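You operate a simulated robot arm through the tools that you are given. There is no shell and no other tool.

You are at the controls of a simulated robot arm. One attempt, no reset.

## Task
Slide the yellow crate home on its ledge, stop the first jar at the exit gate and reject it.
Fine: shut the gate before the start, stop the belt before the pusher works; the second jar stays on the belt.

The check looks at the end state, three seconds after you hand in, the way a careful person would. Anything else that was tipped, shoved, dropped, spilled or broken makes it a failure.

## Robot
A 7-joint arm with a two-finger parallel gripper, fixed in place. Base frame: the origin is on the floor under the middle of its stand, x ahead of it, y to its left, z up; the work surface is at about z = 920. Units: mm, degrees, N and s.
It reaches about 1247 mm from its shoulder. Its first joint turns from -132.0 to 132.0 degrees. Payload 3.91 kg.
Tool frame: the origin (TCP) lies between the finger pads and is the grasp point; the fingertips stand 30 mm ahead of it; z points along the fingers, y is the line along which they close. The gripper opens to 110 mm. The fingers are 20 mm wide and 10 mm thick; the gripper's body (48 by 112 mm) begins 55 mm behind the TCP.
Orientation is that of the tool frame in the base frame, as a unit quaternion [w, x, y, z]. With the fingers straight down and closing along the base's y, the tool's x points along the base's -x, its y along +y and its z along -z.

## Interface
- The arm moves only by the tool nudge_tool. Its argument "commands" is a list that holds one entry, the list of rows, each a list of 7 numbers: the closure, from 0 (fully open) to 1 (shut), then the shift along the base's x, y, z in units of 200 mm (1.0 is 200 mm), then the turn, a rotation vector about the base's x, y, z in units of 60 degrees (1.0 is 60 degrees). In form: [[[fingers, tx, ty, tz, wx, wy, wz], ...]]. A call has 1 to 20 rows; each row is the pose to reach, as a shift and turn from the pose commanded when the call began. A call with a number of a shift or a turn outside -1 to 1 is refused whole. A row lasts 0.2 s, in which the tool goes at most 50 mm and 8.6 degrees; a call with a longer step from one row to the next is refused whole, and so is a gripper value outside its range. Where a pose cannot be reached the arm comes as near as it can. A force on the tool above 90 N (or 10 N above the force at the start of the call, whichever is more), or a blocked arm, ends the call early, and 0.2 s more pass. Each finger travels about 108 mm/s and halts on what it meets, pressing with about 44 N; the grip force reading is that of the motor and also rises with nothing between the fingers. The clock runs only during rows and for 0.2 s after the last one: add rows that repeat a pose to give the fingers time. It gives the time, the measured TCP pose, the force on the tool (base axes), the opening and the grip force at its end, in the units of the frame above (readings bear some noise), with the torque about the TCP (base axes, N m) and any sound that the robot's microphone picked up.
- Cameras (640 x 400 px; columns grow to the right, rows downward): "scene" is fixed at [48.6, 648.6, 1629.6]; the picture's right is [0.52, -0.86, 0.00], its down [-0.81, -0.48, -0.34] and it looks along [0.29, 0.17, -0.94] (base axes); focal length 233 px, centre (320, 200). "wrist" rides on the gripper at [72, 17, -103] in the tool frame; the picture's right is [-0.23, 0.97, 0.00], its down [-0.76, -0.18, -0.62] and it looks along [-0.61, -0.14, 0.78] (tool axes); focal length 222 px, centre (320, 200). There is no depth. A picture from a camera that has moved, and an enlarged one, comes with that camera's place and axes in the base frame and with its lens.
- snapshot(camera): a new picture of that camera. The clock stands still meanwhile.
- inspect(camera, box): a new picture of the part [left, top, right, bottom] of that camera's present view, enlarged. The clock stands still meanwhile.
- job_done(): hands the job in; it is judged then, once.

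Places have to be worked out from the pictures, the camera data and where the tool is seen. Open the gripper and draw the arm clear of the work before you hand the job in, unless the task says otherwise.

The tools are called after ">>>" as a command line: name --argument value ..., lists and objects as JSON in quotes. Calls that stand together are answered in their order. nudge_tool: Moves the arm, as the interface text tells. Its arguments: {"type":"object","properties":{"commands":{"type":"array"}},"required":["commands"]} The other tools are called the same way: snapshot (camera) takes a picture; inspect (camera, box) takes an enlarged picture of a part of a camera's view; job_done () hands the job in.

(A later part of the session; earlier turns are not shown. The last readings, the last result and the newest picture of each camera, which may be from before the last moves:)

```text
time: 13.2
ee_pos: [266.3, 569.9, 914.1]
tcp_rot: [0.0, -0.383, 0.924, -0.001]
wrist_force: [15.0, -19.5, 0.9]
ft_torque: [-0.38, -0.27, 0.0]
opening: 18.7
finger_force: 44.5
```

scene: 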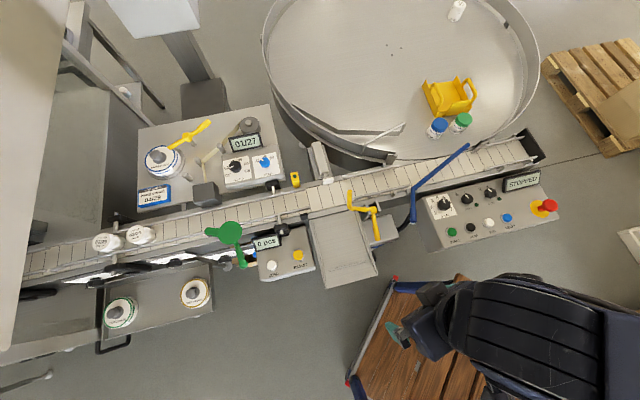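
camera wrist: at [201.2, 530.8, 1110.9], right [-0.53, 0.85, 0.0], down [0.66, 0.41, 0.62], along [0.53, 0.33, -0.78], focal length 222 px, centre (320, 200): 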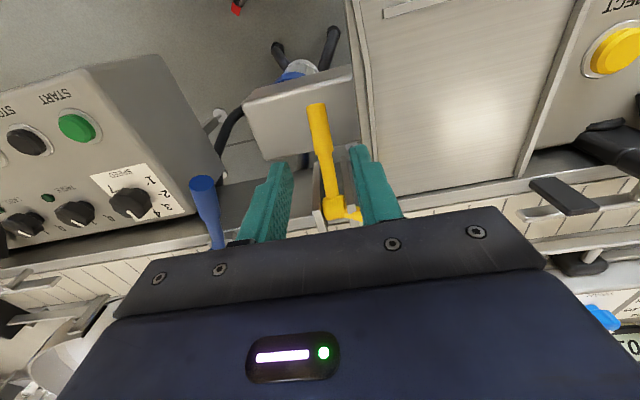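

Gripped (opening 18.7 mm, 44 N) with a small sideways pull, which I relieve by 3 mm. I now raise the handle along its arc about the hub, first 30°.

>>> nudge_tool --commands '[[[1.0, 0.0105, -0.0105, 0, 0, 0, 0], [1.0, -0.0065, -0.0275, 0.061, 0, 0, 0], [1.0, -0.016, -0.037, 0.126, 0, 0, 0], [1.0, -0.0174, -0.0384, 0.192, 0, 0, 0], [1.0, -0.0174, -0.0384, 0.192, 0, 0, 0]]]'

>>> inspect --camera "scene" --box '[310, 160, 430, 260]'

>>> inspect --camera "wrist" --box '[220, 80, 420, 230]'

```text
time: 14.4
ee_pos: [257.7, 562.6, 954.4]
tcp_rot: [-0.001, -0.383, 0.924, 0.0]
wrist_force: [-25.2, -6.0, -13.8]
ft_torque: [-0.82, 1.17, -0.08]
opening: 18.8
finger_force: 45.0
```

```text
4.00 times, centred on (370, 210) of scene
camera zoom: at [48.6, 648.6, 1629.6], right [0.52, -0.86, 0.0], down [-0.81, -0.48, -0.34], along [0.29, 0.17, -0.94], focal length 932 px, centre (120, 160)
```

zoom: 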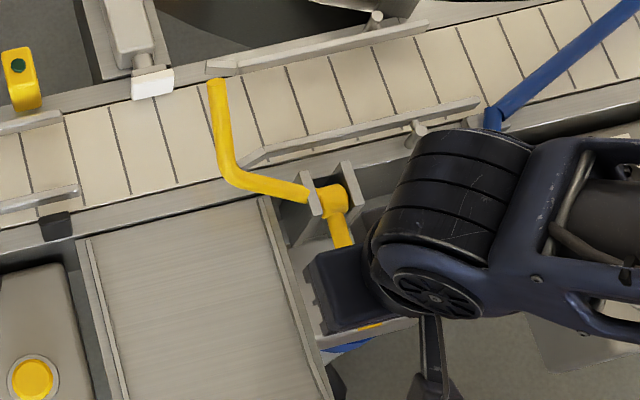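

```text
2.67 times, centred on (320, 155) of wrist
camera zoom: at [195.8, 522.9, 1056.4], right [-0.53, 0.85, 0.0], down [0.66, 0.41, 0.62], along [0.53, 0.33, -0.78], focal length 592 px, centre (320, 320)
```

zoom: 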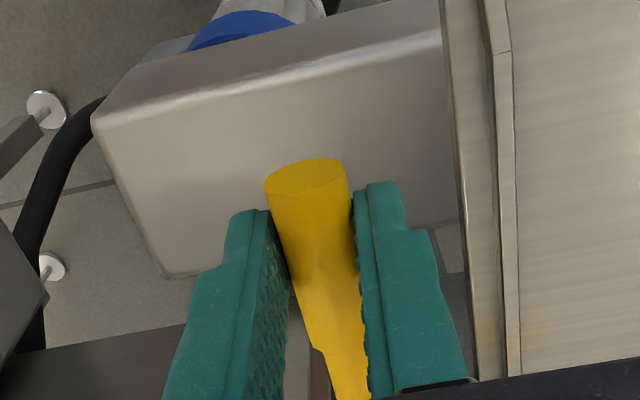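

The rod is swinging down over the belt as expected, with modest forces. I continue the arc another 20°, with a slight radius correction.

>>> nudge_tool --commands '[[[1.0, -0.006, -0.001, 0.033, 0, 0, 0], [1.0, -0.007, 0.0, 0.0655, 0, 0, 0], [1.0, 0.0, 0.007, 0.097, 0, 0, 0], [1.0, 0.0075, 0.0145, 0.128, 0, 0, 0], [1.0, 0.0075, 0.0145, 0.128, 0, 0, 0]]]'

>>> inspect --camera "scene" --box '[310, 160, 430, 260]'

>>> snapshot --camera "wrist"

```text
time: 15.6
ee_pos: [261.7, 565.4, 980.5]
tcp_rot: [0.0, -0.383, 0.924, 0.0]
wrist_force: [-23.0, -5.8, -9.9]
ft_torque: [-0.93, 1.26, -0.04]
opening: 18.6
finger_force: 45.1
```

```text
4.00 times, centred on (370, 210) of scene
camera zoom: at [48.6, 648.6, 1629.6], right [0.52, -0.86, 0.0], down [-0.81, -0.48, -0.34], along [0.29, 0.17, -0.94], focal length 932 px, centre (120, 160)
```

zoom: 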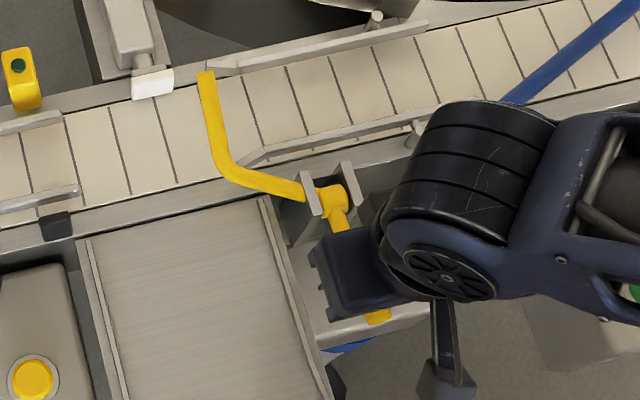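

```text
taken
camera wrist: at [199.0, 526.4, 1082.5], right [-0.53, 0.85, 0.0], down [0.66, 0.41, 0.62], along [0.53, 0.33, -0.78], focal length 222 px, centre (320, 200)
```

wrist: 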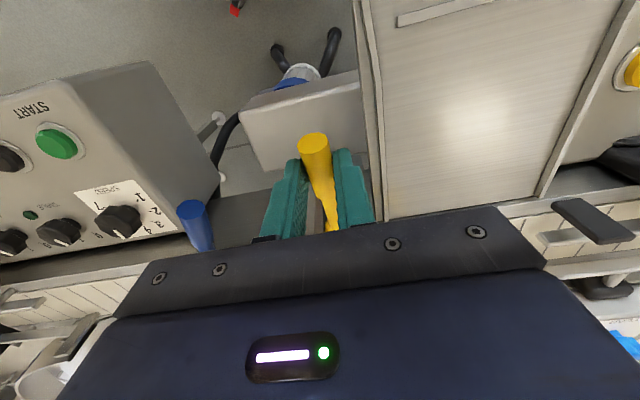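

The rod is nearly down across the belt (about 20° to go); resistance is only about 17 N. I continue another 10°.

>>> nudge_tool --commands '[[[1.0, 0.006, 0.006, 0.032, 0, 0, 0], [1.0, 0.0127, 0.0127, 0.064, 0, 0, 0], [1.0, 0.0127, 0.0127, 0.064, 0, 0, 0]]]'

>>> inspect --camera "scene" --box '[310, 160, 430, 260]'

```text
time: 16.4
ee_pos: [264.6, 568.5, 993.3]
tcp_rot: [0.0, -0.383, 0.924, 0.0]
wrist_force: [-17.9, 16.5, -16.2]
ft_torque: [-0.45, 1.28, 0.01]
opening: 18.7
finger_force: 45.0
```

```text
4.00 times, centred on (370, 210) of scene
camera zoom: at [48.6, 648.6, 1629.6], right [0.52, -0.86, 0.0], down [-0.81, -0.48, -0.34], along [0.29, 0.17, -0.94], focal length 932 px, centre (120, 160)
```

zoom: 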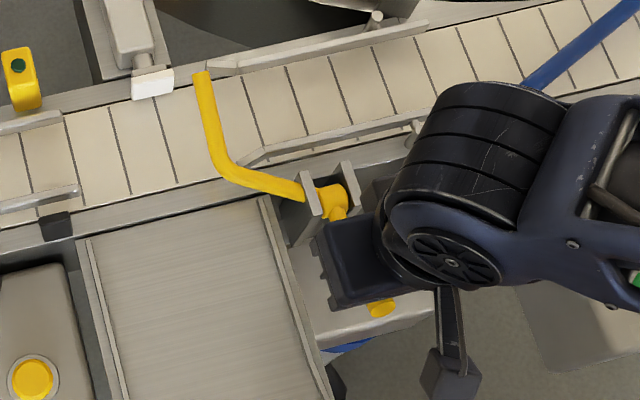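

No end stop felt yet. I continue another 10° and relieve the sideways pull.

>>> nudge_tool --commands '[[[1.0, 0.002, 0.023, 0.026, 0, 0, 0], [1.0, 0.018, 0.039, 0.0535, 0, 0, 0], [1.0, 0.018, 0.039, 0.0535, 0, 0, 0]]]'

>>> inspect --camera "scene" --box '[310, 160, 430, 260]'

```text
time: 17.2
ee_pos: [269.6, 575.0, 1003.5]
tcp_rot: [-0.001, -0.382, 0.924, -0.001]
wrist_force: [-1.3, -39.6, 1.0]
ft_torque: [-1.74, 0.72, 0.07]
opening: 18.4
finger_force: 45.6
```

```text
4.00 times, centred on (370, 210) of scene
camera zoom: at [48.6, 648.6, 1629.6], right [0.52, -0.86, 0.0], down [-0.81, -0.48, -0.34], along [0.29, 0.17, -0.94], focal length 932 px, centre (120, 160)
```

zoom: 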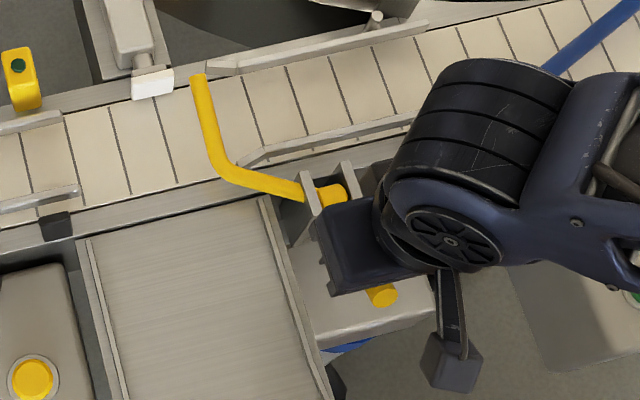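

The rod now looks nearly level across the belt. I go on in a small 5° step to feel for the end stop.

>>> nudge_tool --commands '[[[1.0, 0.013, 0.003, 0.012, 0, 0, 0], [1.0, 0.022, 0.012, 0.023, 0, 0, 0], [1.0, 0.022, 0.012, 0.023, 0, 0, 0]]]'

>>> inspect --camera "scene" --box '[310, 160, 390, 210]'

```text
time: 18.0
ee_pos: [273.0, 576.7, 1009.3]
tcp_rot: [0.0, -0.383, 0.924, 0.0]
wrist_force: [5.2, -32.5, -4.8]
ft_torque: [-1.63, 0.64, 0.03]
opening: 18.9
finger_force: 45.5
```

```text
8.00 times, centred on (350, 185) of scene
camera zoom: at [48.6, 648.6, 1629.6], right [0.52, -0.86, 0.0], down [-0.81, -0.48, -0.34], along [0.29, 0.17, -0.94], focal length 1863 px, centre (80, 320)
```

zoom: 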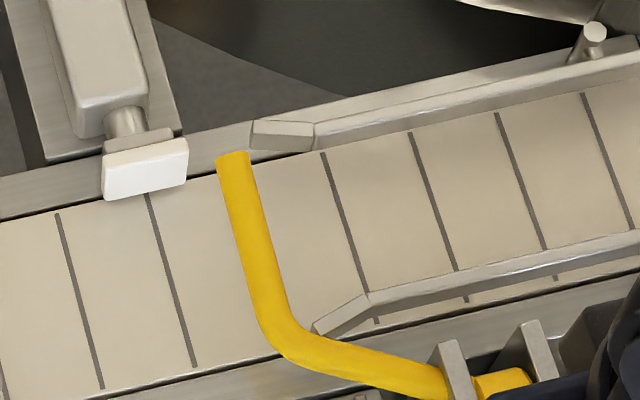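

The rod is now parallel to the belt slats, i.e. level across the belt, and about to pass level. I try 4° more to check for the stop.

>>> nudge_tool --commands '[[[1.0, 0.009, 0.009, 0.009, 0, 0, 0], [1.0, 0.016, 0.016, 0.015, 0, 0, 0], [1.0, 0.016, 0.016, 0.015, 0, 0, 0]]]'

>>> inspect --camera "scene" --box '[310, 160, 390, 210]'

```text
time: 18.8
ee_pos: [274.5, 580.0, 1011.6]
tcp_rot: [0.0, -0.383, 0.924, 0.0]
wrist_force: [2.6, -39.4, 3.3]
ft_torque: [-1.81, 0.57, 0.05]
opening: 18.8
finger_force: 44.4
```

```text
8.00 times, centred on (350, 185) of scene
camera zoom: at [48.6, 648.6, 1629.6], right [0.52, -0.86, 0.0], down [-0.81, -0.48, -0.34], along [0.29, 0.17, -0.94], focal length 1863 px, centre (80, 320)
```

zoom: 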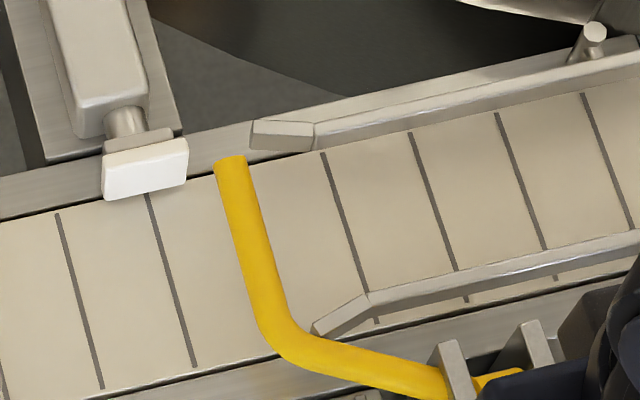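

Still no stop; resistance unchanged. Another 3° gently.

>>> nudge_tool --commands '[[[1.0, 0.0065, 0.0085, 0.006, 0, 0, 0], [1.0, 0.013, 0.015, 0.012, 0, 0, 0], [1.0, 0.013, 0.015, 0.012, 0, 0, 0]]]'

>>> inspect --camera "scene" --box '[310, 160, 390, 210]'

```text
time: 19.6
ee_pos: [277.8, 582.3, 1013.6]
tcp_rot: [0.0, -0.384, 0.924, 0.0]
wrist_force: [5.3, -45.6, 7.1]
ft_torque: [-1.92, 0.57, 0.1]
opening: 18.7
finger_force: 45.2
```

```text
8.00 times, centred on (350, 185) of scene
camera zoom: at [48.6, 648.6, 1629.6], right [0.52, -0.86, 0.0], down [-0.81, -0.48, -0.34], along [0.29, 0.17, -0.94], focal length 1863 px, centre (80, 320)
```

zoom: 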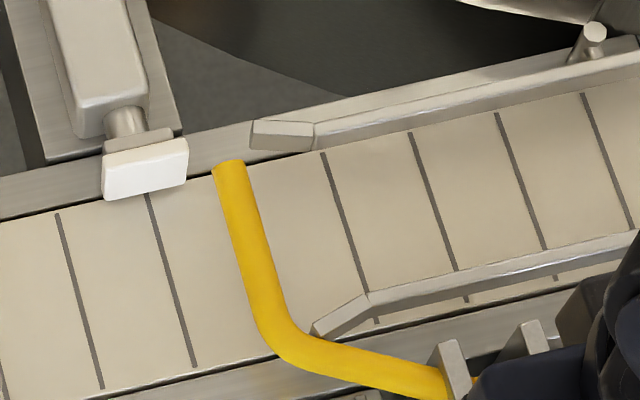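

The rod has passed level by a few degrees with steady friction, no stop felt. I release the handle and back straight up to look from the side before deciding.

>>> nudge_tool --commands '[[[0.636, 0.0, 0.0, 0, 0, 0, 0], [0.636, 0.0, 0.0, 0, 0, 0, 0], [0.636, -0.05, -0.05, 0.15, 0, 0, 0], [0.636, -0.15, -0.15, 0.3, 0, 0, 0], [0.636, -0.25, -0.25, 0.45, 0, 0, 0], [0.636, -0.25, -0.25, 0.45, 0, 0, 0]]]'

>>> snapshot --camera "wrist"

>>> inspect --camera "scene" --box '[310, 160, 430, 260]'

```text
time: 21.0
ee_pos: [225.8, 535.8, 1104.6]
tcp_rot: [0.0, -0.383, 0.924, 0.0]
wrist_force: [0.1, 0.6, -0.1]
ft_torque: [-0.01, 0.01, 0.01]
opening: 39.8
finger_force: 0.0
```

```text
taken
camera wrist: at [164.7, 495.0, 1206.5], right [-0.53, 0.85, 0.0], down [0.66, 0.41, 0.62], along [0.53, 0.33, -0.78], focal length 222 px, centre (320, 200)
```

wrist: 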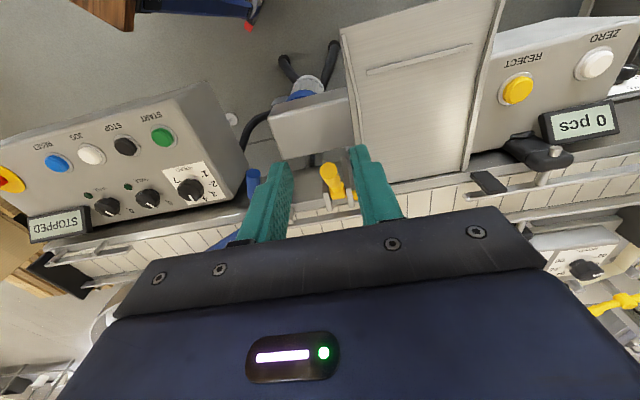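

```text
4.00 times, centred on (370, 210) of scene
camera zoom: at [48.6, 648.6, 1629.6], right [0.52, -0.86, 0.0], down [-0.81, -0.48, -0.34], along [0.29, 0.17, -0.94], focal length 932 px, centre (120, 160)
```

zoom: 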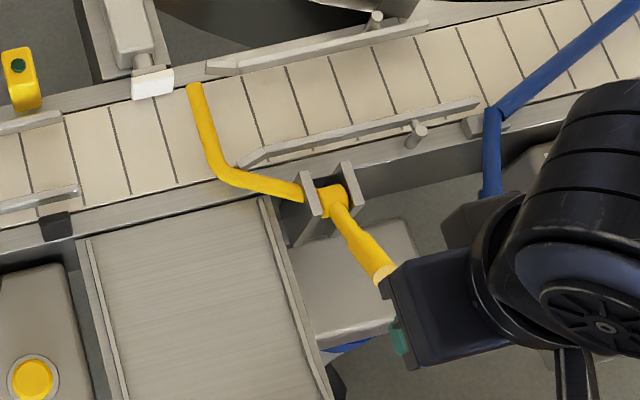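

The gate stayed where I left it. I back off, turn and tilt the camera to view the gate rod edge-on over the belt.

>>> nudge_tool --commands '[[[0.3, -0.1, -0.04, 0.0, 0, 0, 0.08], [0.0, -0.2, -0.08, 0.0, 0, 0, 0.16], [0.0, -0.3, -0.12, 0.0, 0, 0, 0.25], [0.0, -0.4, -0.15, 0.0, 0, 0, 0.25]]]'

>>> nudge_tool --commands '[[[0, 0.0, 0.0, -0.05, 0.1, -0.1, 0], [0, 0.0, 0.0, -0.1, 0.2, -0.2, 0], [0, 0.0, 0.0, -0.15, 0.3, -0.3, 0], [0, 0.0, 0.0, -0.2, 0.4, -0.4, 0], [0, 0.0, 0.0, -0.2, 0.5, -0.5, 0], [0, 0.0, 0.0, -0.2, 0.5, -0.5, 0]]]'

>>> snapshot --camera "wrist"

>>> inspect --camera "wrist" --box '[240, 80, 440, 220]'

```text
time: 22.0
ee_pos: [149.0, 504.7, 1104.7]
tcp_rot: [0.001, -0.5, 0.866, 0.0]
wrist_force: [0.3, 0.3, -0.1]
ft_torque: [0.02, -0.02, -0.01]
opening: 110.0
finger_force: 0.2
```

```text
time: 23.4
ee_pos: [148.9, 505.2, 1064.2]
tcp_rot: [0.349, -0.467, 0.807, 0.095]
wrist_force: [-0.4, 0.3, -0.6]
ft_torque: [0.01, 0.01, 0.02]
opening: 109.8
finger_force: 0.1
```

```text
taken
camera wrist: at [62.9, 413.9, 1088.7], right [-0.72, 0.69, -0.02], down [0.09, 0.13, 0.99], along [0.68, 0.71, -0.16], focal length 222 px, centre (320, 200)
```

wrist: 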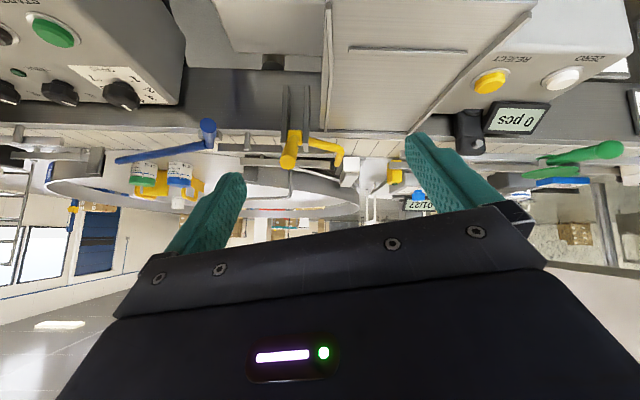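

```text
2.86 times, centred on (340, 150) of wrist
camera zoom: at [62.9, 413.9, 1088.7], right [-0.72, 0.69, -0.02], down [0.09, 0.13, 0.99], along [0.68, 0.71, -0.16], focal length 635 px, centre (263, 343)
```

zoom: 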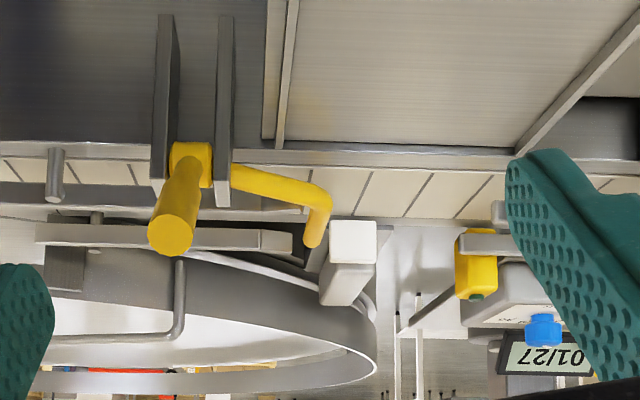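

The gate rod now lies level across the belt, tip at about (341, 757, 946), roughly 24 mm above the belt: the gate is shut. I level the tool, rise, and go back for the crate.

>>> nudge_tool --commands '[[[0, 0.0, 0.0, 0.15, -0.1, 0.1, 0], [0, 0.0, 0.0, 0.3, -0.2, 0.2, 0], [0, 0.0, 0.0, 0.45, -0.3, 0.3, 0], [0, 0.05, -0.05, 0.6, -0.4, 0.4, 0], [0, 0.1, -0.1, 0.7, -0.5, 0.5, 0]]]'

>>> nudge_tool --commands '[[[0.5, 0.2, -0.05, 0.0, 0, 0, -0.14], [0.7, 0.4, -0.1, 0.0, 0, 0, -0.28], [0.7, 0.6, -0.15, 0.0, 0, 0, -0.42], [0.7, 0.8, -0.15, 0.0, 0, 0, -0.56], [0.7, 1.0, -0.15, 0.0, 0, 0, -0.7], [0.7, 1.0, -0.1, 0.0, 0, 0, -0.84], [0.7, 1.0, -0.1, 0.0, 0, 0, -0.98]]]'

>>> nudge_tool --commands '[[[0.7, 0.2, 0.05, 0.0, 0, 0, -0.14], [0.7, 0.4, 0.1, 0.0, 0, 0, -0.28], [0.7, 0.6, 0.15, 0.0, 0, 0, -0.42], [0.7, 0.8, 0.2, 0.0, 0, 0, -0.56], [0.7, 1.0, 0.25, 0.0, 0, 0, -0.7], [0.7, 1.0, 0.3, 0.0, 0, 0, -0.84], [0.7, 1.0, 0.3, 0.0, 0, 0, -0.853]]]'

>>> snapshot --camera "wrist"

>>> snapshot --camera "scene"

```text
time: 24.6
ee_pos: [168.1, 484.1, 1203.9]
tcp_rot: [-0.001, -0.501, 0.866, 0.0]
wrist_force: [-0.2, 0.1, 0.4]
ft_torque: [0.02, -0.01, 0.02]
opening: 110.2
finger_force: 0.0
```

```text
time: 26.2
ee_pos: [367.5, 463.4, 1203.1]
tcp_rot: [0.0, -0.009, 1.0, 0.0]
wrist_force: [0.4, -0.3, 0.6]
ft_torque: [-0.04, 0.02, 0.0]
opening: 33.1
finger_force: 0.1
```

```text
time: 27.8
ee_pos: [567.8, 525.1, 1204.9]
tcp_rot: [0.0, 0.424, 0.906, 0.0]
wrist_force: [1.0, -0.1, 0.2]
ft_torque: [-0.03, -0.01, 0.0]
opening: 32.9
finger_force: 0.0
```

```text
taken
camera wrist: at [535.1, 590.9, 1306.0], right [0.89, 0.45, 0.0], down [0.35, -0.7, 0.62], along [0.28, -0.56, -0.78], focal length 222 px, centre (320, 200)
```

wrist: 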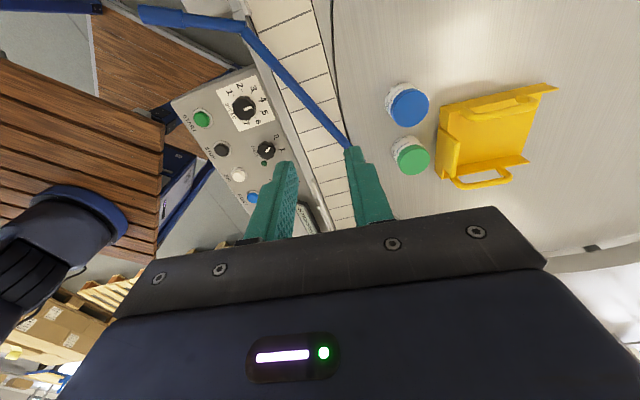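

```text
taken
```

scene: 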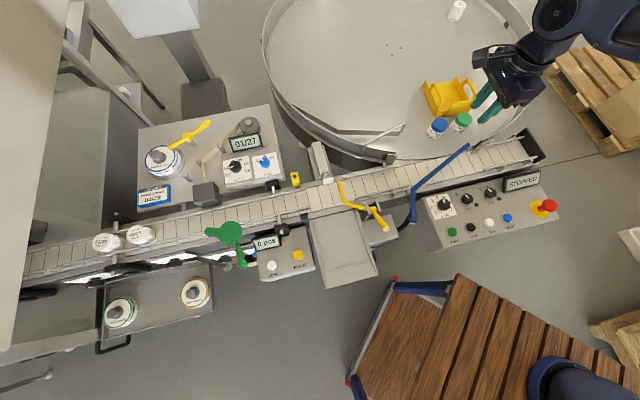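

Crate, jars and tab are in view with the tool at yaw -50°. I zoom in to measure the tab and its neighbours.

>>> inspect --camera "wrist" --box '[370, 60, 580, 210]'

>>> inspect --camera "scene" --box '[410, 65, 490, 145]'

```text
2.67 times, centred on (475, 135) of wrist
camera zoom: at [535.1, 590.9, 1306.0], right [0.89, 0.45, 0.0], down [0.35, -0.7, 0.62], along [0.28, -0.56, -0.78], focal length 592 px, centre (-93, 373)
```

zoom: 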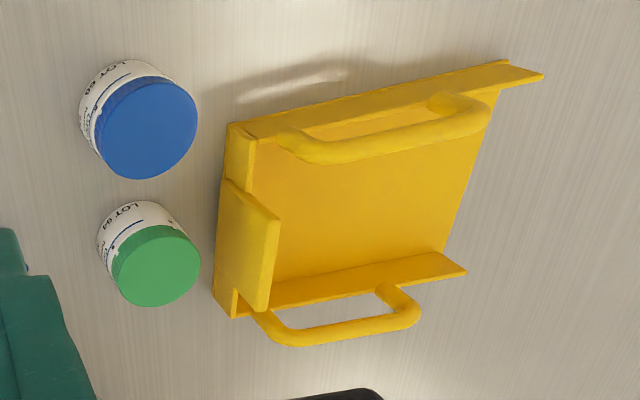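

```text
5.00 times, centred on (450, 105) of scene
camera zoom: at [48.6, 648.6, 1629.6], right [0.52, -0.86, 0.0], down [-0.81, -0.48, -0.34], along [0.29, 0.17, -0.94], focal length 1164 px, centre (-330, 675)
```

zoom: 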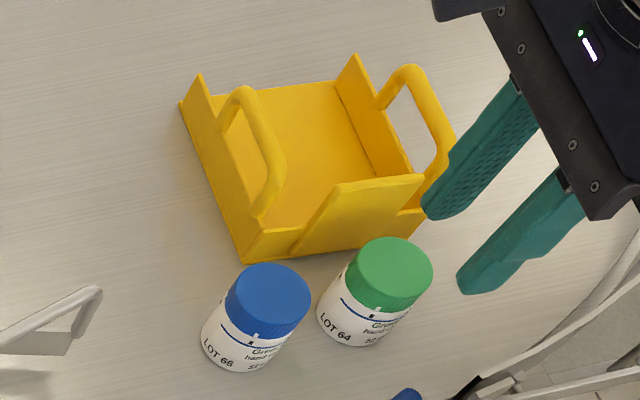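

Tab: centre about (811, 535), top z≈985, crate axis at about 40.5°; green jar surface is about 45 mm in front of the tab, so a 33 mm opening fits. I move above the tab.

>>> nudge_tool --commands '[[[0.7, 0.24, 0.01, 0.0, 0, 0, 0], [0.7, 0.48, 0.02, 0.0, 0, 0, 0], [0.7, 0.72, 0.03, 0.0, 0, 0, 0], [0.7, 0.95, 0.04, 0.0, 0, 0, 0], [0.7, 1.0, 0.048, 0.0, 0, 0, 0]]]'

>>> nudge_tool --commands '[[[0.7, 0.11, 0.0, -0.15, 0, 0, 0], [0.7, 0.213, 0.0, -0.3, 0, 0, 0], [0.7, 0.213, 0.0, -0.5, 0, 0, 0], [0.7, 0.213, 0.0, -0.6, 0, 0, 0], [0.7, 0.213, 0.0, -0.6, 0, 0, 0], [0.7, 0.213, 0.0, -0.6, 0, 0, 0]]]'

>>> snapshot --camera "wrist"

>>> inspect --camera "scene" --box '[400, 55, 500, 145]'

```text
time: 29.0
ee_pos: [768.3, 533.5, 1204.6]
tcp_rot: [0.0, 0.422, 0.907, 0.0]
wrist_force: [-0.7, -0.7, -0.5]
ft_torque: [0.0, -0.02, -0.02]
opening: 33.0
finger_force: 0.1
```

```text
time: 30.4
ee_pos: [810.8, 534.5, 1082.2]
tcp_rot: [0.0, 0.422, 0.907, 0.0]
wrist_force: [-1.1, 1.0, -0.3]
ft_torque: [0.02, -0.02, -0.01]
opening: 33.0
finger_force: 0.1
```

```text
taken
camera wrist: at [776.6, 599.7, 1185.0], right [0.89, 0.45, 0.0], down [0.35, -0.7, 0.62], along [0.28, -0.56, -0.78], focal length 222 px, centre (320, 200)
```

wrist: 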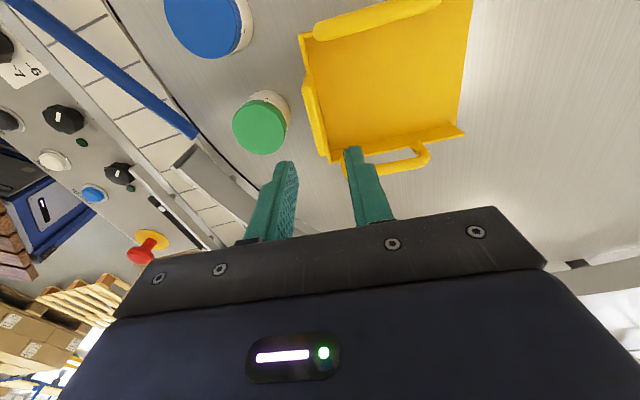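

```text
4.44 times, centred on (450, 100) of scene
camera zoom: at [48.6, 648.6, 1629.6], right [0.52, -0.86, 0.0], down [-0.81, -0.48, -0.34], along [0.29, 0.17, -0.94], focal length 1035 px, centre (-258, 644)
```

zoom: 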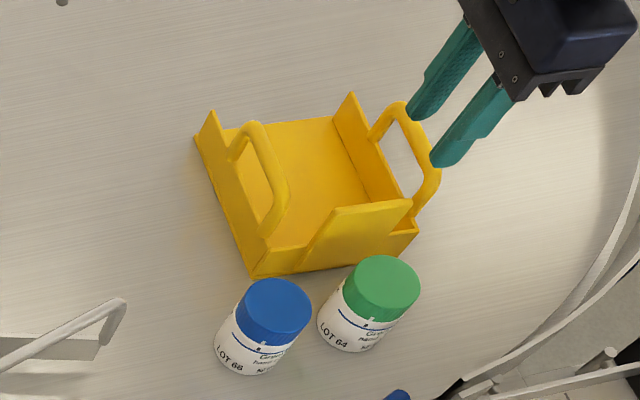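

I check the alignment of the tab against the point below the tool (expected at wrist pixel about (321, 126) for z=985).

>>> inspect --camera "wrist" --box '[240, 60, 400, 180]'

```text
3.33 times, centred on (320, 120) of wrist
camera zoom: at [776.6, 599.7, 1185.0], right [0.89, 0.45, 0.0], down [0.35, -0.7, 0.62], along [0.28, -0.56, -0.78], focal length 740 px, centre (320, 467)
```

zoom: 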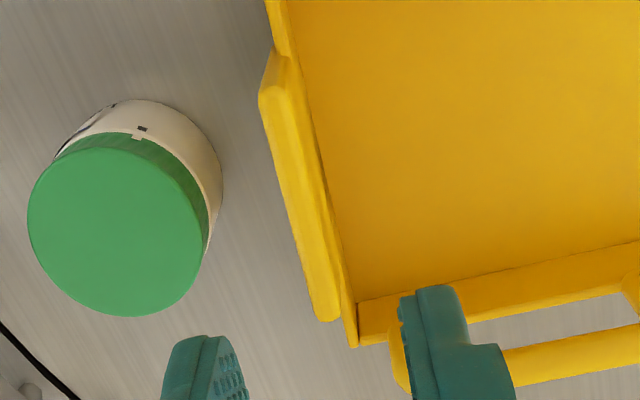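

The tab's centre is about 5 mm nearer than the tool's axis; I correct to (806, 532.5) and descend to just around the tab's top first.

>>> nudge_tool --commands '[[[0.7, -0.024, -0.01, -0.1, 0, 0, 0], [0.7, -0.024, -0.01, -0.25, 0, 0, 0], [0.7, -0.024, -0.01, -0.33, 0, 0, 0], [0.7, -0.024, -0.01, -0.33, 0, 0, 0]]]'

>>> inspect --camera "wrist" --box '[240, 60, 400, 180]'

>>> inspect --camera "scene" --box '[400, 55, 500, 145]'

```text
time: 31.4
ee_pos: [805.4, 532.2, 1019.5]
tcp_rot: [0.0, 0.423, 0.906, 0.001]
wrist_force: [0.7, -0.8, -0.6]
ft_torque: [0.01, -0.02, 0.01]
opening: 33.0
finger_force: 0.0
```

```text
3.33 times, centred on (320, 120) of wrist
camera zoom: at [771.9, 598.4, 1121.4], right [0.89, 0.45, 0.0], down [0.35, -0.7, 0.62], along [0.28, -0.56, -0.78], focal length 740 px, centre (320, 467)
```

zoom: 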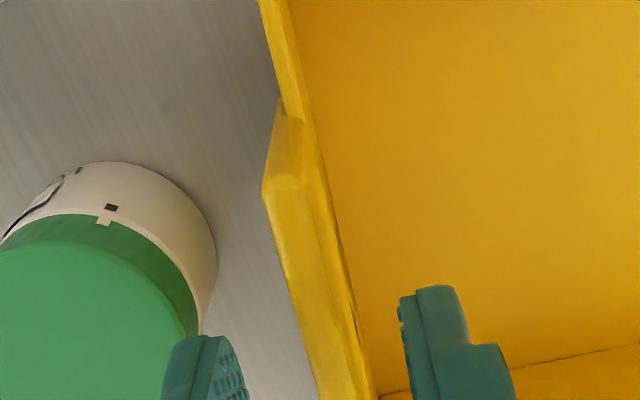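

```text
4.44 times, centred on (450, 100) of scene
camera zoom: at [48.6, 648.6, 1629.6], right [0.52, -0.86, 0.0], down [-0.81, -0.48, -0.34], along [0.29, 0.17, -0.94], focal length 1035 px, centre (-258, 644)
```

zoom: 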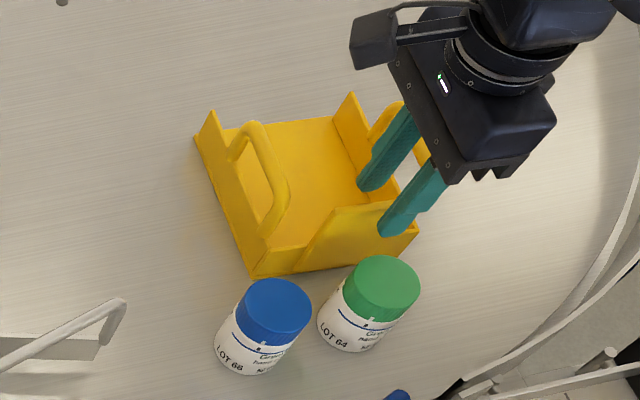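

The green jar is only about 30 mm from the tab's outer face, so I shift the grasp to the tab's right end (away from the jar) and narrow the opening to 26 mm, biased inward. I rise slightly, move over, and look again.

>>> nudge_tool --commands '[[[0.764, 0.0, 0.0, 0.08, 0, 0, 0], [0.764, 0.04, -0.022, 0.08, 0, 0, 0], [0.764, 0.083, -0.0455, 0.08, 0, 0, 0], [0.764, 0.083, -0.0455, 0.0, 0, 0, 0], [0.764, 0.083, -0.0455, 0.0, 0, 0, 0]]]'

>>> inspect --camera "wrist" --box '[200, 40, 400, 190]'

>>> inspect --camera "scene" --box '[420, 70, 500, 145]'

```text
time: 32.6
ee_pos: [821.1, 522.1, 1017.6]
tcp_rot: [-0.001, 0.422, 0.906, 0.0]
wrist_force: [-0.3, -0.4, 0.2]
ft_torque: [0.01, -0.01, -0.01]
opening: 25.8
finger_force: 0.1
```

```text
2.67 times, centred on (300, 115) of wrist
camera zoom: at [789.0, 588.6, 1120.1], right [0.89, 0.45, 0.0], down [0.35, -0.7, 0.62], along [0.28, -0.56, -0.78], focal length 592 px, centre (373, 427)
```

zoom: 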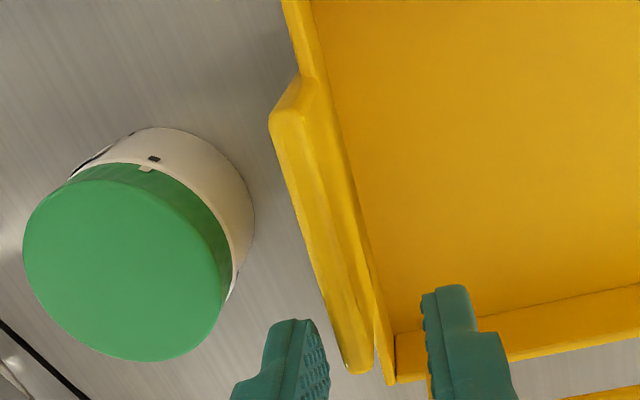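

```text
5.33 times, centred on (460, 108) of scene
camera zoom: at [48.6, 648.6, 1629.6], right [0.52, -0.86, 0.0], down [-0.81, -0.48, -0.34], along [0.29, 0.17, -0.94], focal length 1242 px, centre (-427, 693)
```

zoom: 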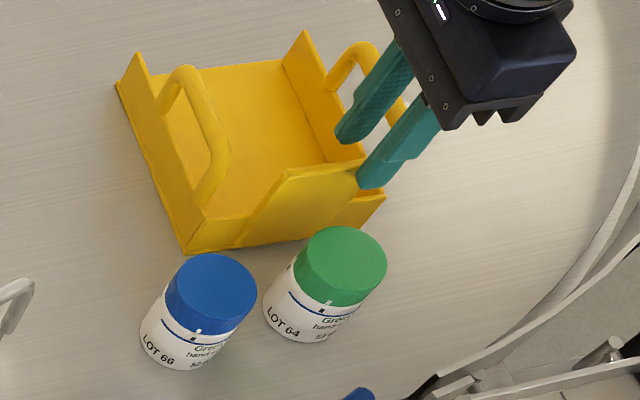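

Fingers straddle the tab near its right end, jar clear by an estimated 13 mm. I lower to grasp height.

>>> nudge_tool --commands '[[[0.764, 0.0, 0.0, -0.1, 0, 0, 0], [0.764, 0.0, 0.0, -0.2, 0, 0, 0], [0.764, 0.0, 0.0, -0.25, 0, 0, 0], [0.764, 0.0, 0.0, -0.25, 0, 0, 0]]]'

>>> inspect --camera "wrist" --box '[200, 40, 400, 220]'

>>> inspect --camera "scene" --box '[420, 70, 500, 145]'

```text
time: 33.6
ee_pos: [822.6, 522.5, 968.3]
tcp_rot: [0.0, 0.423, 0.906, 0.0]
wrist_force: [0.4, -0.4, 0.2]
ft_torque: [-0.02, 0.0, 0.0]
opening: 25.9
finger_force: 0.0
```

```text
2.22 times, centred on (300, 130) of wrist
camera zoom: at [789.5, 588.5, 1069.5], right [0.89, 0.45, 0.0], down [0.35, -0.7, 0.62], along [0.28, -0.56, -0.78], focal length 494 px, centre (364, 356)
```

zoom: 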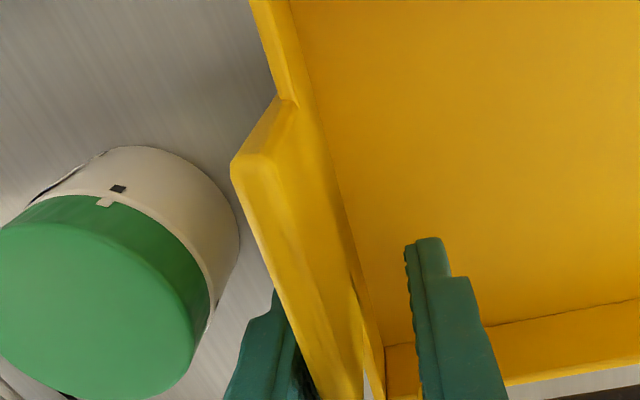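

```text
5.33 times, centred on (460, 108) of scene
camera zoom: at [48.6, 648.6, 1629.6], right [0.52, -0.86, 0.0], down [-0.81, -0.48, -0.34], along [0.29, 0.17, -0.94], focal length 1242 px, centre (-427, 693)
```

zoom: 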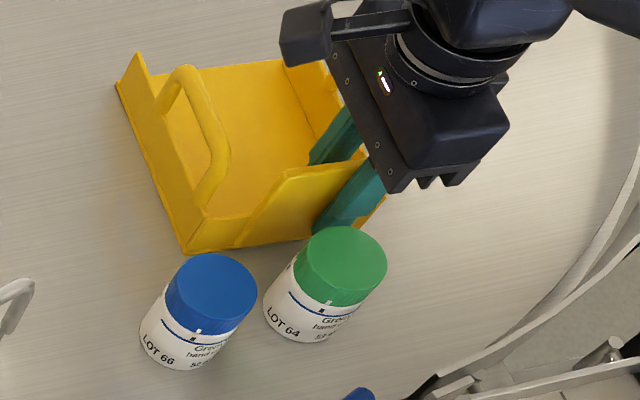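

The outer finger is clear of the green jar and the tab is between the fingers. I centre on the tab while narrowing, then close fully.

>>> nudge_tool --commands '[[[0.81, -0.01, -0.008, 0.0, 0, 0, 0], [0.855, -0.019, -0.016, 0.0, 0, 0, 0], [1.0, -0.019, -0.016, 0.0, 0, 0, 0], [1.0, -0.019, -0.016, 0.0, 0, 0, 0], [1.0, -0.019, -0.016, 0.0, 0, 0, 0]]]'

>>> inspect --camera "wrist" --box '[200, 40, 400, 220]'

```text
time: 34.8
ee_pos: [817.9, 520.0, 968.1]
tcp_rot: [0.001, 0.423, 0.906, 0.0]
wrist_force: [-1.2, 0.7, -0.1]
ft_torque: [0.21, -0.15, 0.17]
opening: 7.8
finger_force: 43.9
```

```text
2.22 times, centred on (300, 130) of wrist
camera zoom: at [785.5, 586.1, 1069.5], right [0.89, 0.45, 0.0], down [0.35, -0.7, 0.62], along [0.28, -0.56, -0.78], focal length 494 px, centre (364, 356)
```

zoom: 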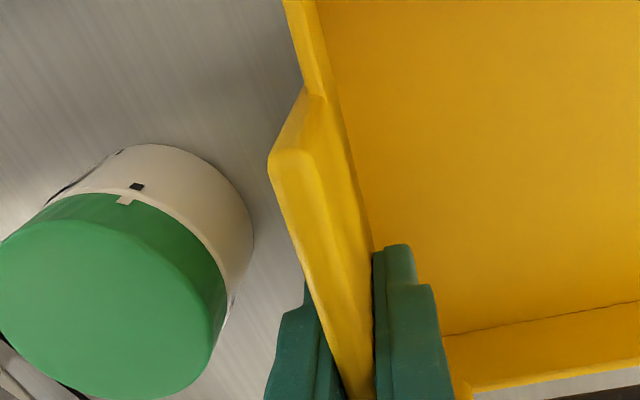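

The tab is gripped (7.8 mm thick, 44 N). I lift a little first to feel the weight and check that it comes level.

>>> nudge_tool --commands '[[[1.0, 0.0, 0.0, 0.03, 0, 0, 0], [1.0, 0.0, 0.0, 0.08, 0, 0, 0], [1.0, 0.0, 0.0, 0.15, 0, 0, 0], [1.0, 0.0, 0.0, 0.15, 0, 0, 0]]]'

>>> inspect --camera "scene" --box '[410, 55, 510, 145]'

>>> snapshot --camera "wrist"

```text
time: 35.8
ee_pos: [818.8, 517.8, 996.3]
tcp_rot: [-0.001, 0.423, 0.906, -0.001]
wrist_force: [0.2, -0.5, -2.3]
ft_torque: [-0.11, 0.05, 0.01]
opening: 7.7
finger_force: 43.6
```

```text
4.44 times, centred on (460, 100) of scene
camera zoom: at [48.6, 648.6, 1629.6], right [0.52, -0.86, 0.0], down [-0.81, -0.48, -0.34], along [0.29, 0.17, -0.94], focal length 1035 px, centre (-302, 644)
```

zoom: 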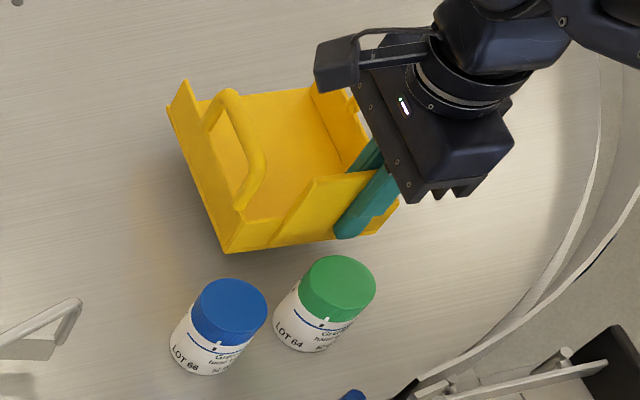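

```text
taken
camera wrist: at [785.7, 584.5, 1099.0], right [0.89, 0.45, 0.0], down [0.35, -0.7, 0.62], along [0.28, -0.56, -0.78], focal length 222 px, centre (320, 200)
```

wrist: 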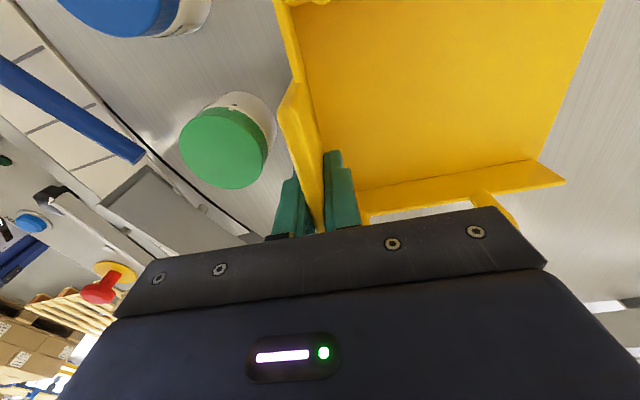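

The crate came up level, weighing about 2.3 N. I raise it high and carry it toward the ledge in moderate steps, turning it about 5° to the chute's axis.

>>> nudge_tool --commands '[[[1.0, 0.0, 0.0, 0.18, 0, 0, 0], [1.0, 0.0, 0.0, 0.38, 0, 0, 0], [1.0, 0.0, 0.0, 0.58, 0, 0, 0], [1.0, 0.0, 0.0, 0.78, 0, 0, 0], [1.0, 0.0, 0.0, 0.95, 0, 0, 0]]]'

>>> nudge_tool --commands '[[[1.0, -0.15, 0.01, 0.0, 0, 0, 0.02], [1.0, -0.35, 0.02, 0.0, 0, 0, 0.04], [1.0, -0.55, 0.04, 0.0, 0, 0, 0.06], [1.0, -0.75, 0.05, 0.0, 0, 0, 0.0875], [1.0, -0.95, 0.06, 0.0, 0, 0, 0.0875]]]'

>>> nudge_tool --commands '[[[1.0, -0.2, 0.02, 0.0, 0, 0, 0], [1.0, -0.4, 0.04, 0.0, 0, 0, 0], [1.0, -0.6, 0.06, 0.0, 0, 0, 0], [1.0, -0.8, 0.08, 0.0, 0, 0, 0], [1.0, -1.0, 0.1, 0.0, 0, 0, 0]]]'

>>> snapshot --camera "scene"

>>> snapshot --camera "wrist"

```text
time: 37.0
ee_pos: [820.5, 519.7, 1189.0]
tcp_rot: [-0.001, 0.423, 0.906, -0.001]
wrist_force: [-0.8, -0.3, -2.0]
ft_torque: [-0.13, 0.09, -0.04]
opening: 8.1
finger_force: 43.7
```

```text
time: 38.2
ee_pos: [628.6, 531.9, 1187.3]
tcp_rot: [0.0, 0.381, 0.924, 0.0]
wrist_force: [1.0, -0.7, -2.6]
ft_torque: [-0.15, 0.12, 0.02]
opening: 8.1
finger_force: 44.3
```

```text
time: 39.4
ee_pos: [427.8, 550.8, 1186.6]
tcp_rot: [0.0, 0.38, 0.925, 0.0]
wrist_force: [0.7, 0.5, -2.7]
ft_torque: [-0.13, 0.06, 0.01]
opening: 7.7
finger_force: 44.1
```

```text
taken
```

scene: 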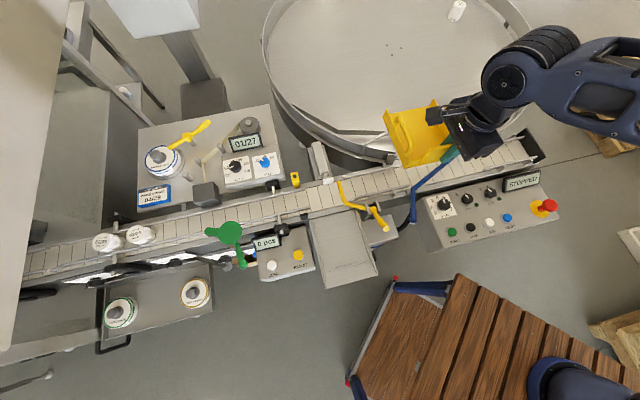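

```text
taken
camera wrist: at [389.3, 614.0, 1288.7], right [0.85, 0.53, 0.0], down [0.42, -0.66, 0.62], along [0.33, -0.53, -0.78], focal length 222 px, centre (320, 200)
```

wrist: 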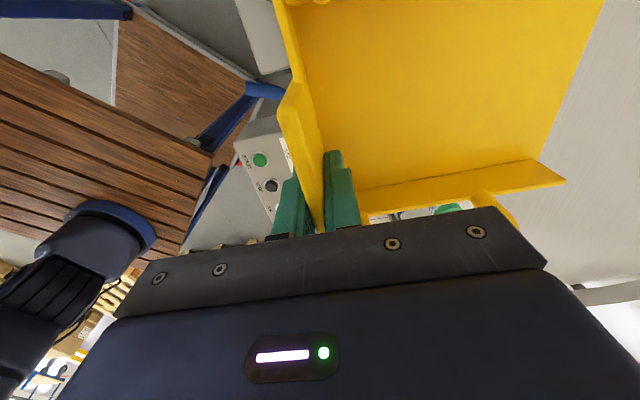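

Still firmly held and level. I carry on to above the ledge.

>>> nudge_tool --commands '[[[1.0, -0.2, 0.02, 0.0, 0, 0, 0], [1.0, -0.4, 0.04, 0.0, 0, 0, 0], [1.0, -0.6, 0.06, 0.0, 0, 0, 0], [1.0, -0.8, 0.08, 0.0, 0, 0, 0], [1.0, -1.0, 0.08, 0.0, 0, 0, 0]]]'

>>> nudge_tool --commands '[[[1.0, -0.2, 0.02, -0.05, 0, 0, 0], [1.0, -0.4, 0.04, -0.15, 0, 0, 0], [1.0, -0.462, 0.06, -0.3, 0, 0, 0], [1.0, -0.462, 0.06, -0.45, 0, 0, 0], [1.0, -0.462, 0.06, -0.45, 0, 0, 0], [1.0, -0.462, 0.06, -0.45, 0, 0, 0]]]'

>>> snapshot --camera "scene"

>>> snapshot --camera "wrist"

>>> inspect --camera "scene" --box '[260, 170, 420, 310]'

```text
time: 40.6
ee_pos: [229.8, 567.5, 1187.6]
tcp_rot: [0.0, 0.381, 0.925, 0.0]
wrist_force: [1.5, 0.6, -1.9]
ft_torque: [-0.15, 0.08, -0.02]
opening: 8.2
finger_force: 44.5
```

```text
time: 42.0
ee_pos: [135.7, 580.5, 1097.4]
tcp_rot: [0.001, 0.38, 0.925, 0.0]
wrist_force: [-0.4, -0.9, -2.1]
ft_torque: [-0.11, 0.02, -0.03]
opening: 7.8
finger_force: 44.1
```

```text
taken
```

scene: 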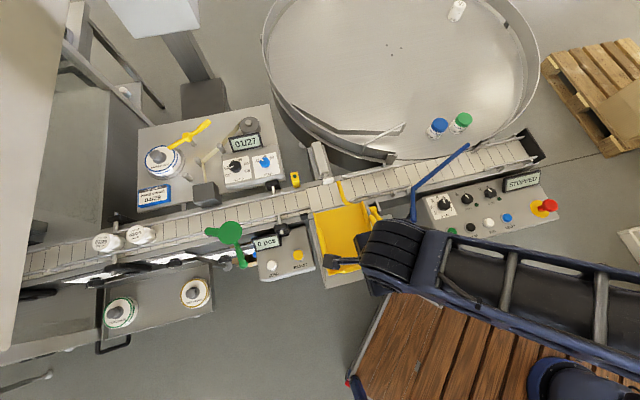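

```text
taken
camera wrist: at [96.3, 643.8, 1199.6], right [0.85, 0.53, 0.0], down [0.42, -0.66, 0.62], along [0.33, -0.53, -0.78], focal length 222 px, centre (320, 200)
```

wrist: 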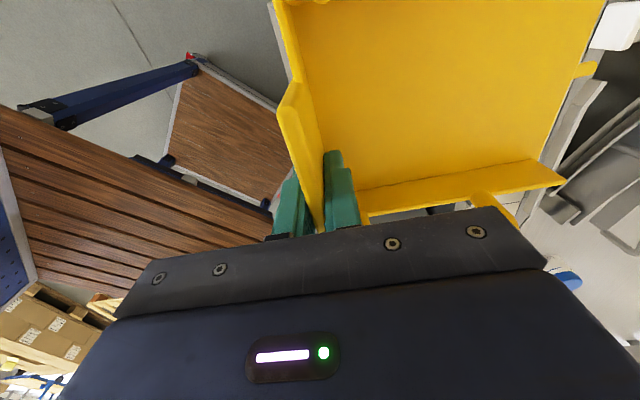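

```text
2.86 times, centred on (340, 240) of scene
camera zoom: at [48.6, 648.6, 1629.6], right [0.52, -0.86, 0.0], down [-0.81, -0.48, -0.34], along [0.29, 0.17, -0.94], focal length 665 px, centre (263, 86)
```

zoom: 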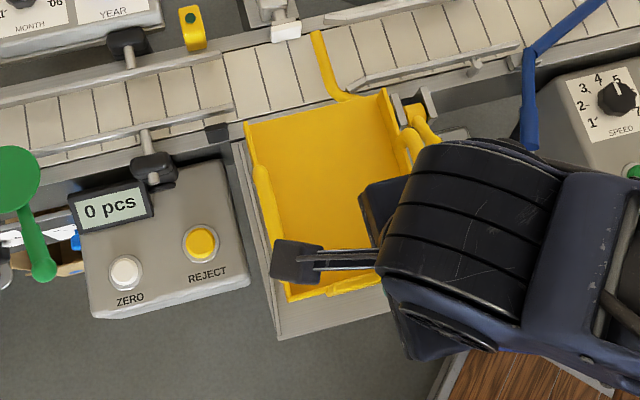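

The crate hangs level above the ledge, roughly centred between the rails. Before lowering I inspect crate and ledge in detail from both cameras, to understand how the ridge and the crate's floor relate.

>>> inspect --camera "scene" --box '[305, 190, 375, 240]'

>>> inspect --camera "scene" --box '[310, 235, 390, 295]'

>>> inspect --camera "wrist" --box '[480, 0, 640, 200]'

>>> inspect --camera "wrist" --box '[240, 0, 400, 120]'

```text
8.00 times, centred on (340, 215) of scene
camera zoom: at [48.6, 648.6, 1629.6], right [0.52, -0.86, 0.0], down [-0.81, -0.48, -0.34], along [0.29, 0.17, -0.94], focal length 1863 px, centre (160, 80)
```

zoom: 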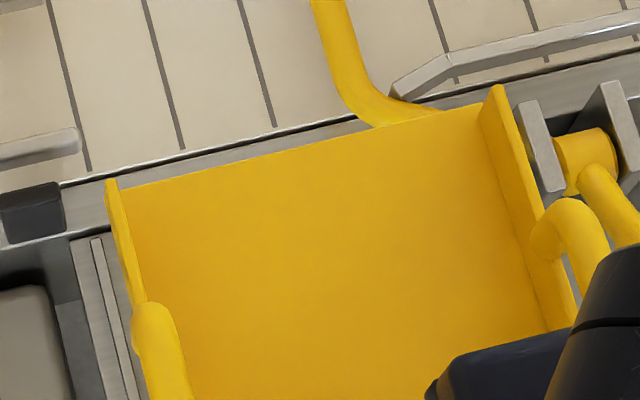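

```text
6.67 times, centred on (350, 265) of scene
camera zoom: at [48.6, 648.6, 1629.6], right [0.52, -0.86, 0.0], down [-0.81, -0.48, -0.34], along [0.29, 0.17, -0.94], focal length 1552 px, centre (120, -233)
```

zoom: 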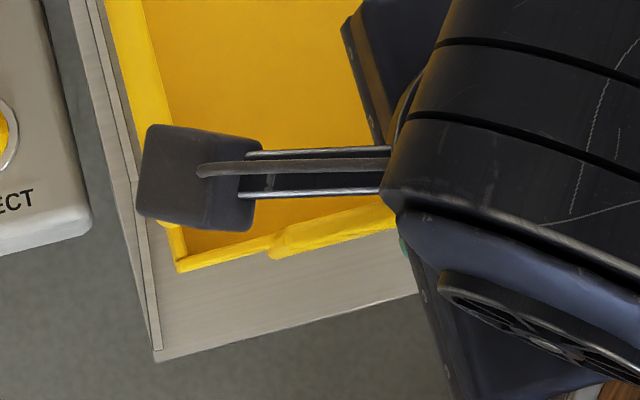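

```text
2.00 times, centred on (560, 100) of wrist
camera zoom: at [96.3, 643.8, 1199.6], right [0.85, 0.53, 0.0], down [0.42, -0.66, 0.62], along [0.33, -0.53, -0.78], focal length 444 px, centre (-160, 400)
```

zoom: 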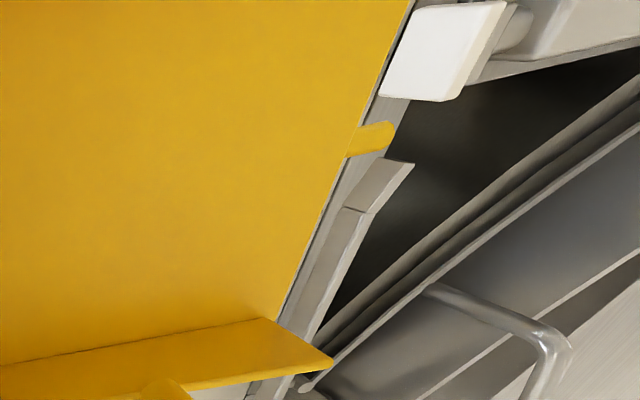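

```text
3.33 times, centred on (320, 60) of wrist
camera zoom: at [96.3, 643.8, 1199.6], right [0.85, 0.53, 0.0], down [0.42, -0.66, 0.62], along [0.33, -0.53, -0.78], focal length 740 px, centre (320, 667)
```

zoom: 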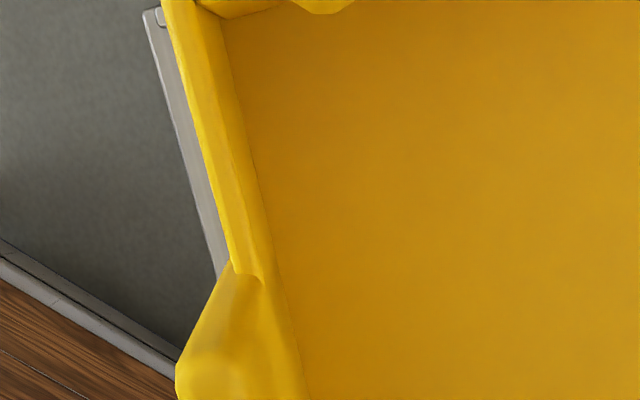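

To understand how the crate seats, I raise it and pitch its open end up so that the scene camera can see the profile of its floor and side walls.

>>> nudge_tool --commands '[[[1.0, 0.0, 0.0, 0.2, 0, 0, 0], [1.0, 0.0, 0.0, 0.35, 0.095, -0.095, 0], [1.0, 0.0, 0.0, 0.35, 0.19, -0.19, 0], [1.0, 0.0, 0.0, 0.35, 0.285, -0.285, 0], [1.0, 0.0, 0.0, 0.35, 0.38, -0.38, 0], [1.0, 0.0, 0.0, 0.35, 0.475, -0.475, 0], [1.0, 0.0, 0.0, 0.35, 0.56, -0.56, 0], [1.0, 0.0, 0.0, 0.35, 0.56, -0.56, 0]]]'

>>> inspect --camera "scene" --box '[270, 130, 430, 290]'

```text
time: 43.8
ee_pos: [133.7, 579.3, 1168.6]
tcp_rot: [0.132, 0.355, 0.87, 0.315]
wrist_force: [-9.2, -0.6, -1.3]
ft_torque: [-0.09, -0.41, -0.12]
opening: 7.4
finger_force: 43.8
out of reach, approached as far as the arm can: row 7, 8
```

```text
2.50 times, centred on (350, 210) of scene
camera zoom: at [48.6, 648.6, 1629.6], right [0.52, -0.86, 0.0], down [-0.81, -0.48, -0.34], along [0.29, 0.17, -0.94], focal length 582 px, centre (245, 175)
```

zoom: 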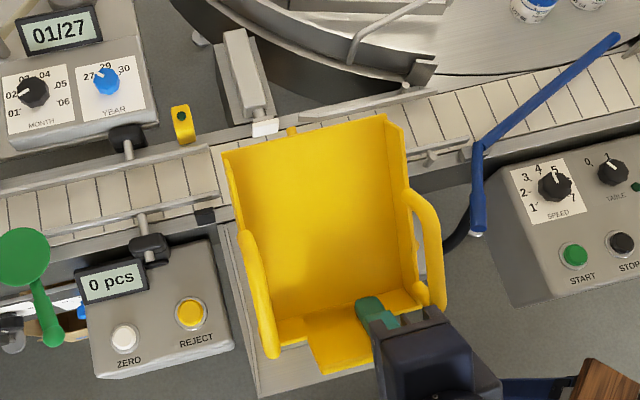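

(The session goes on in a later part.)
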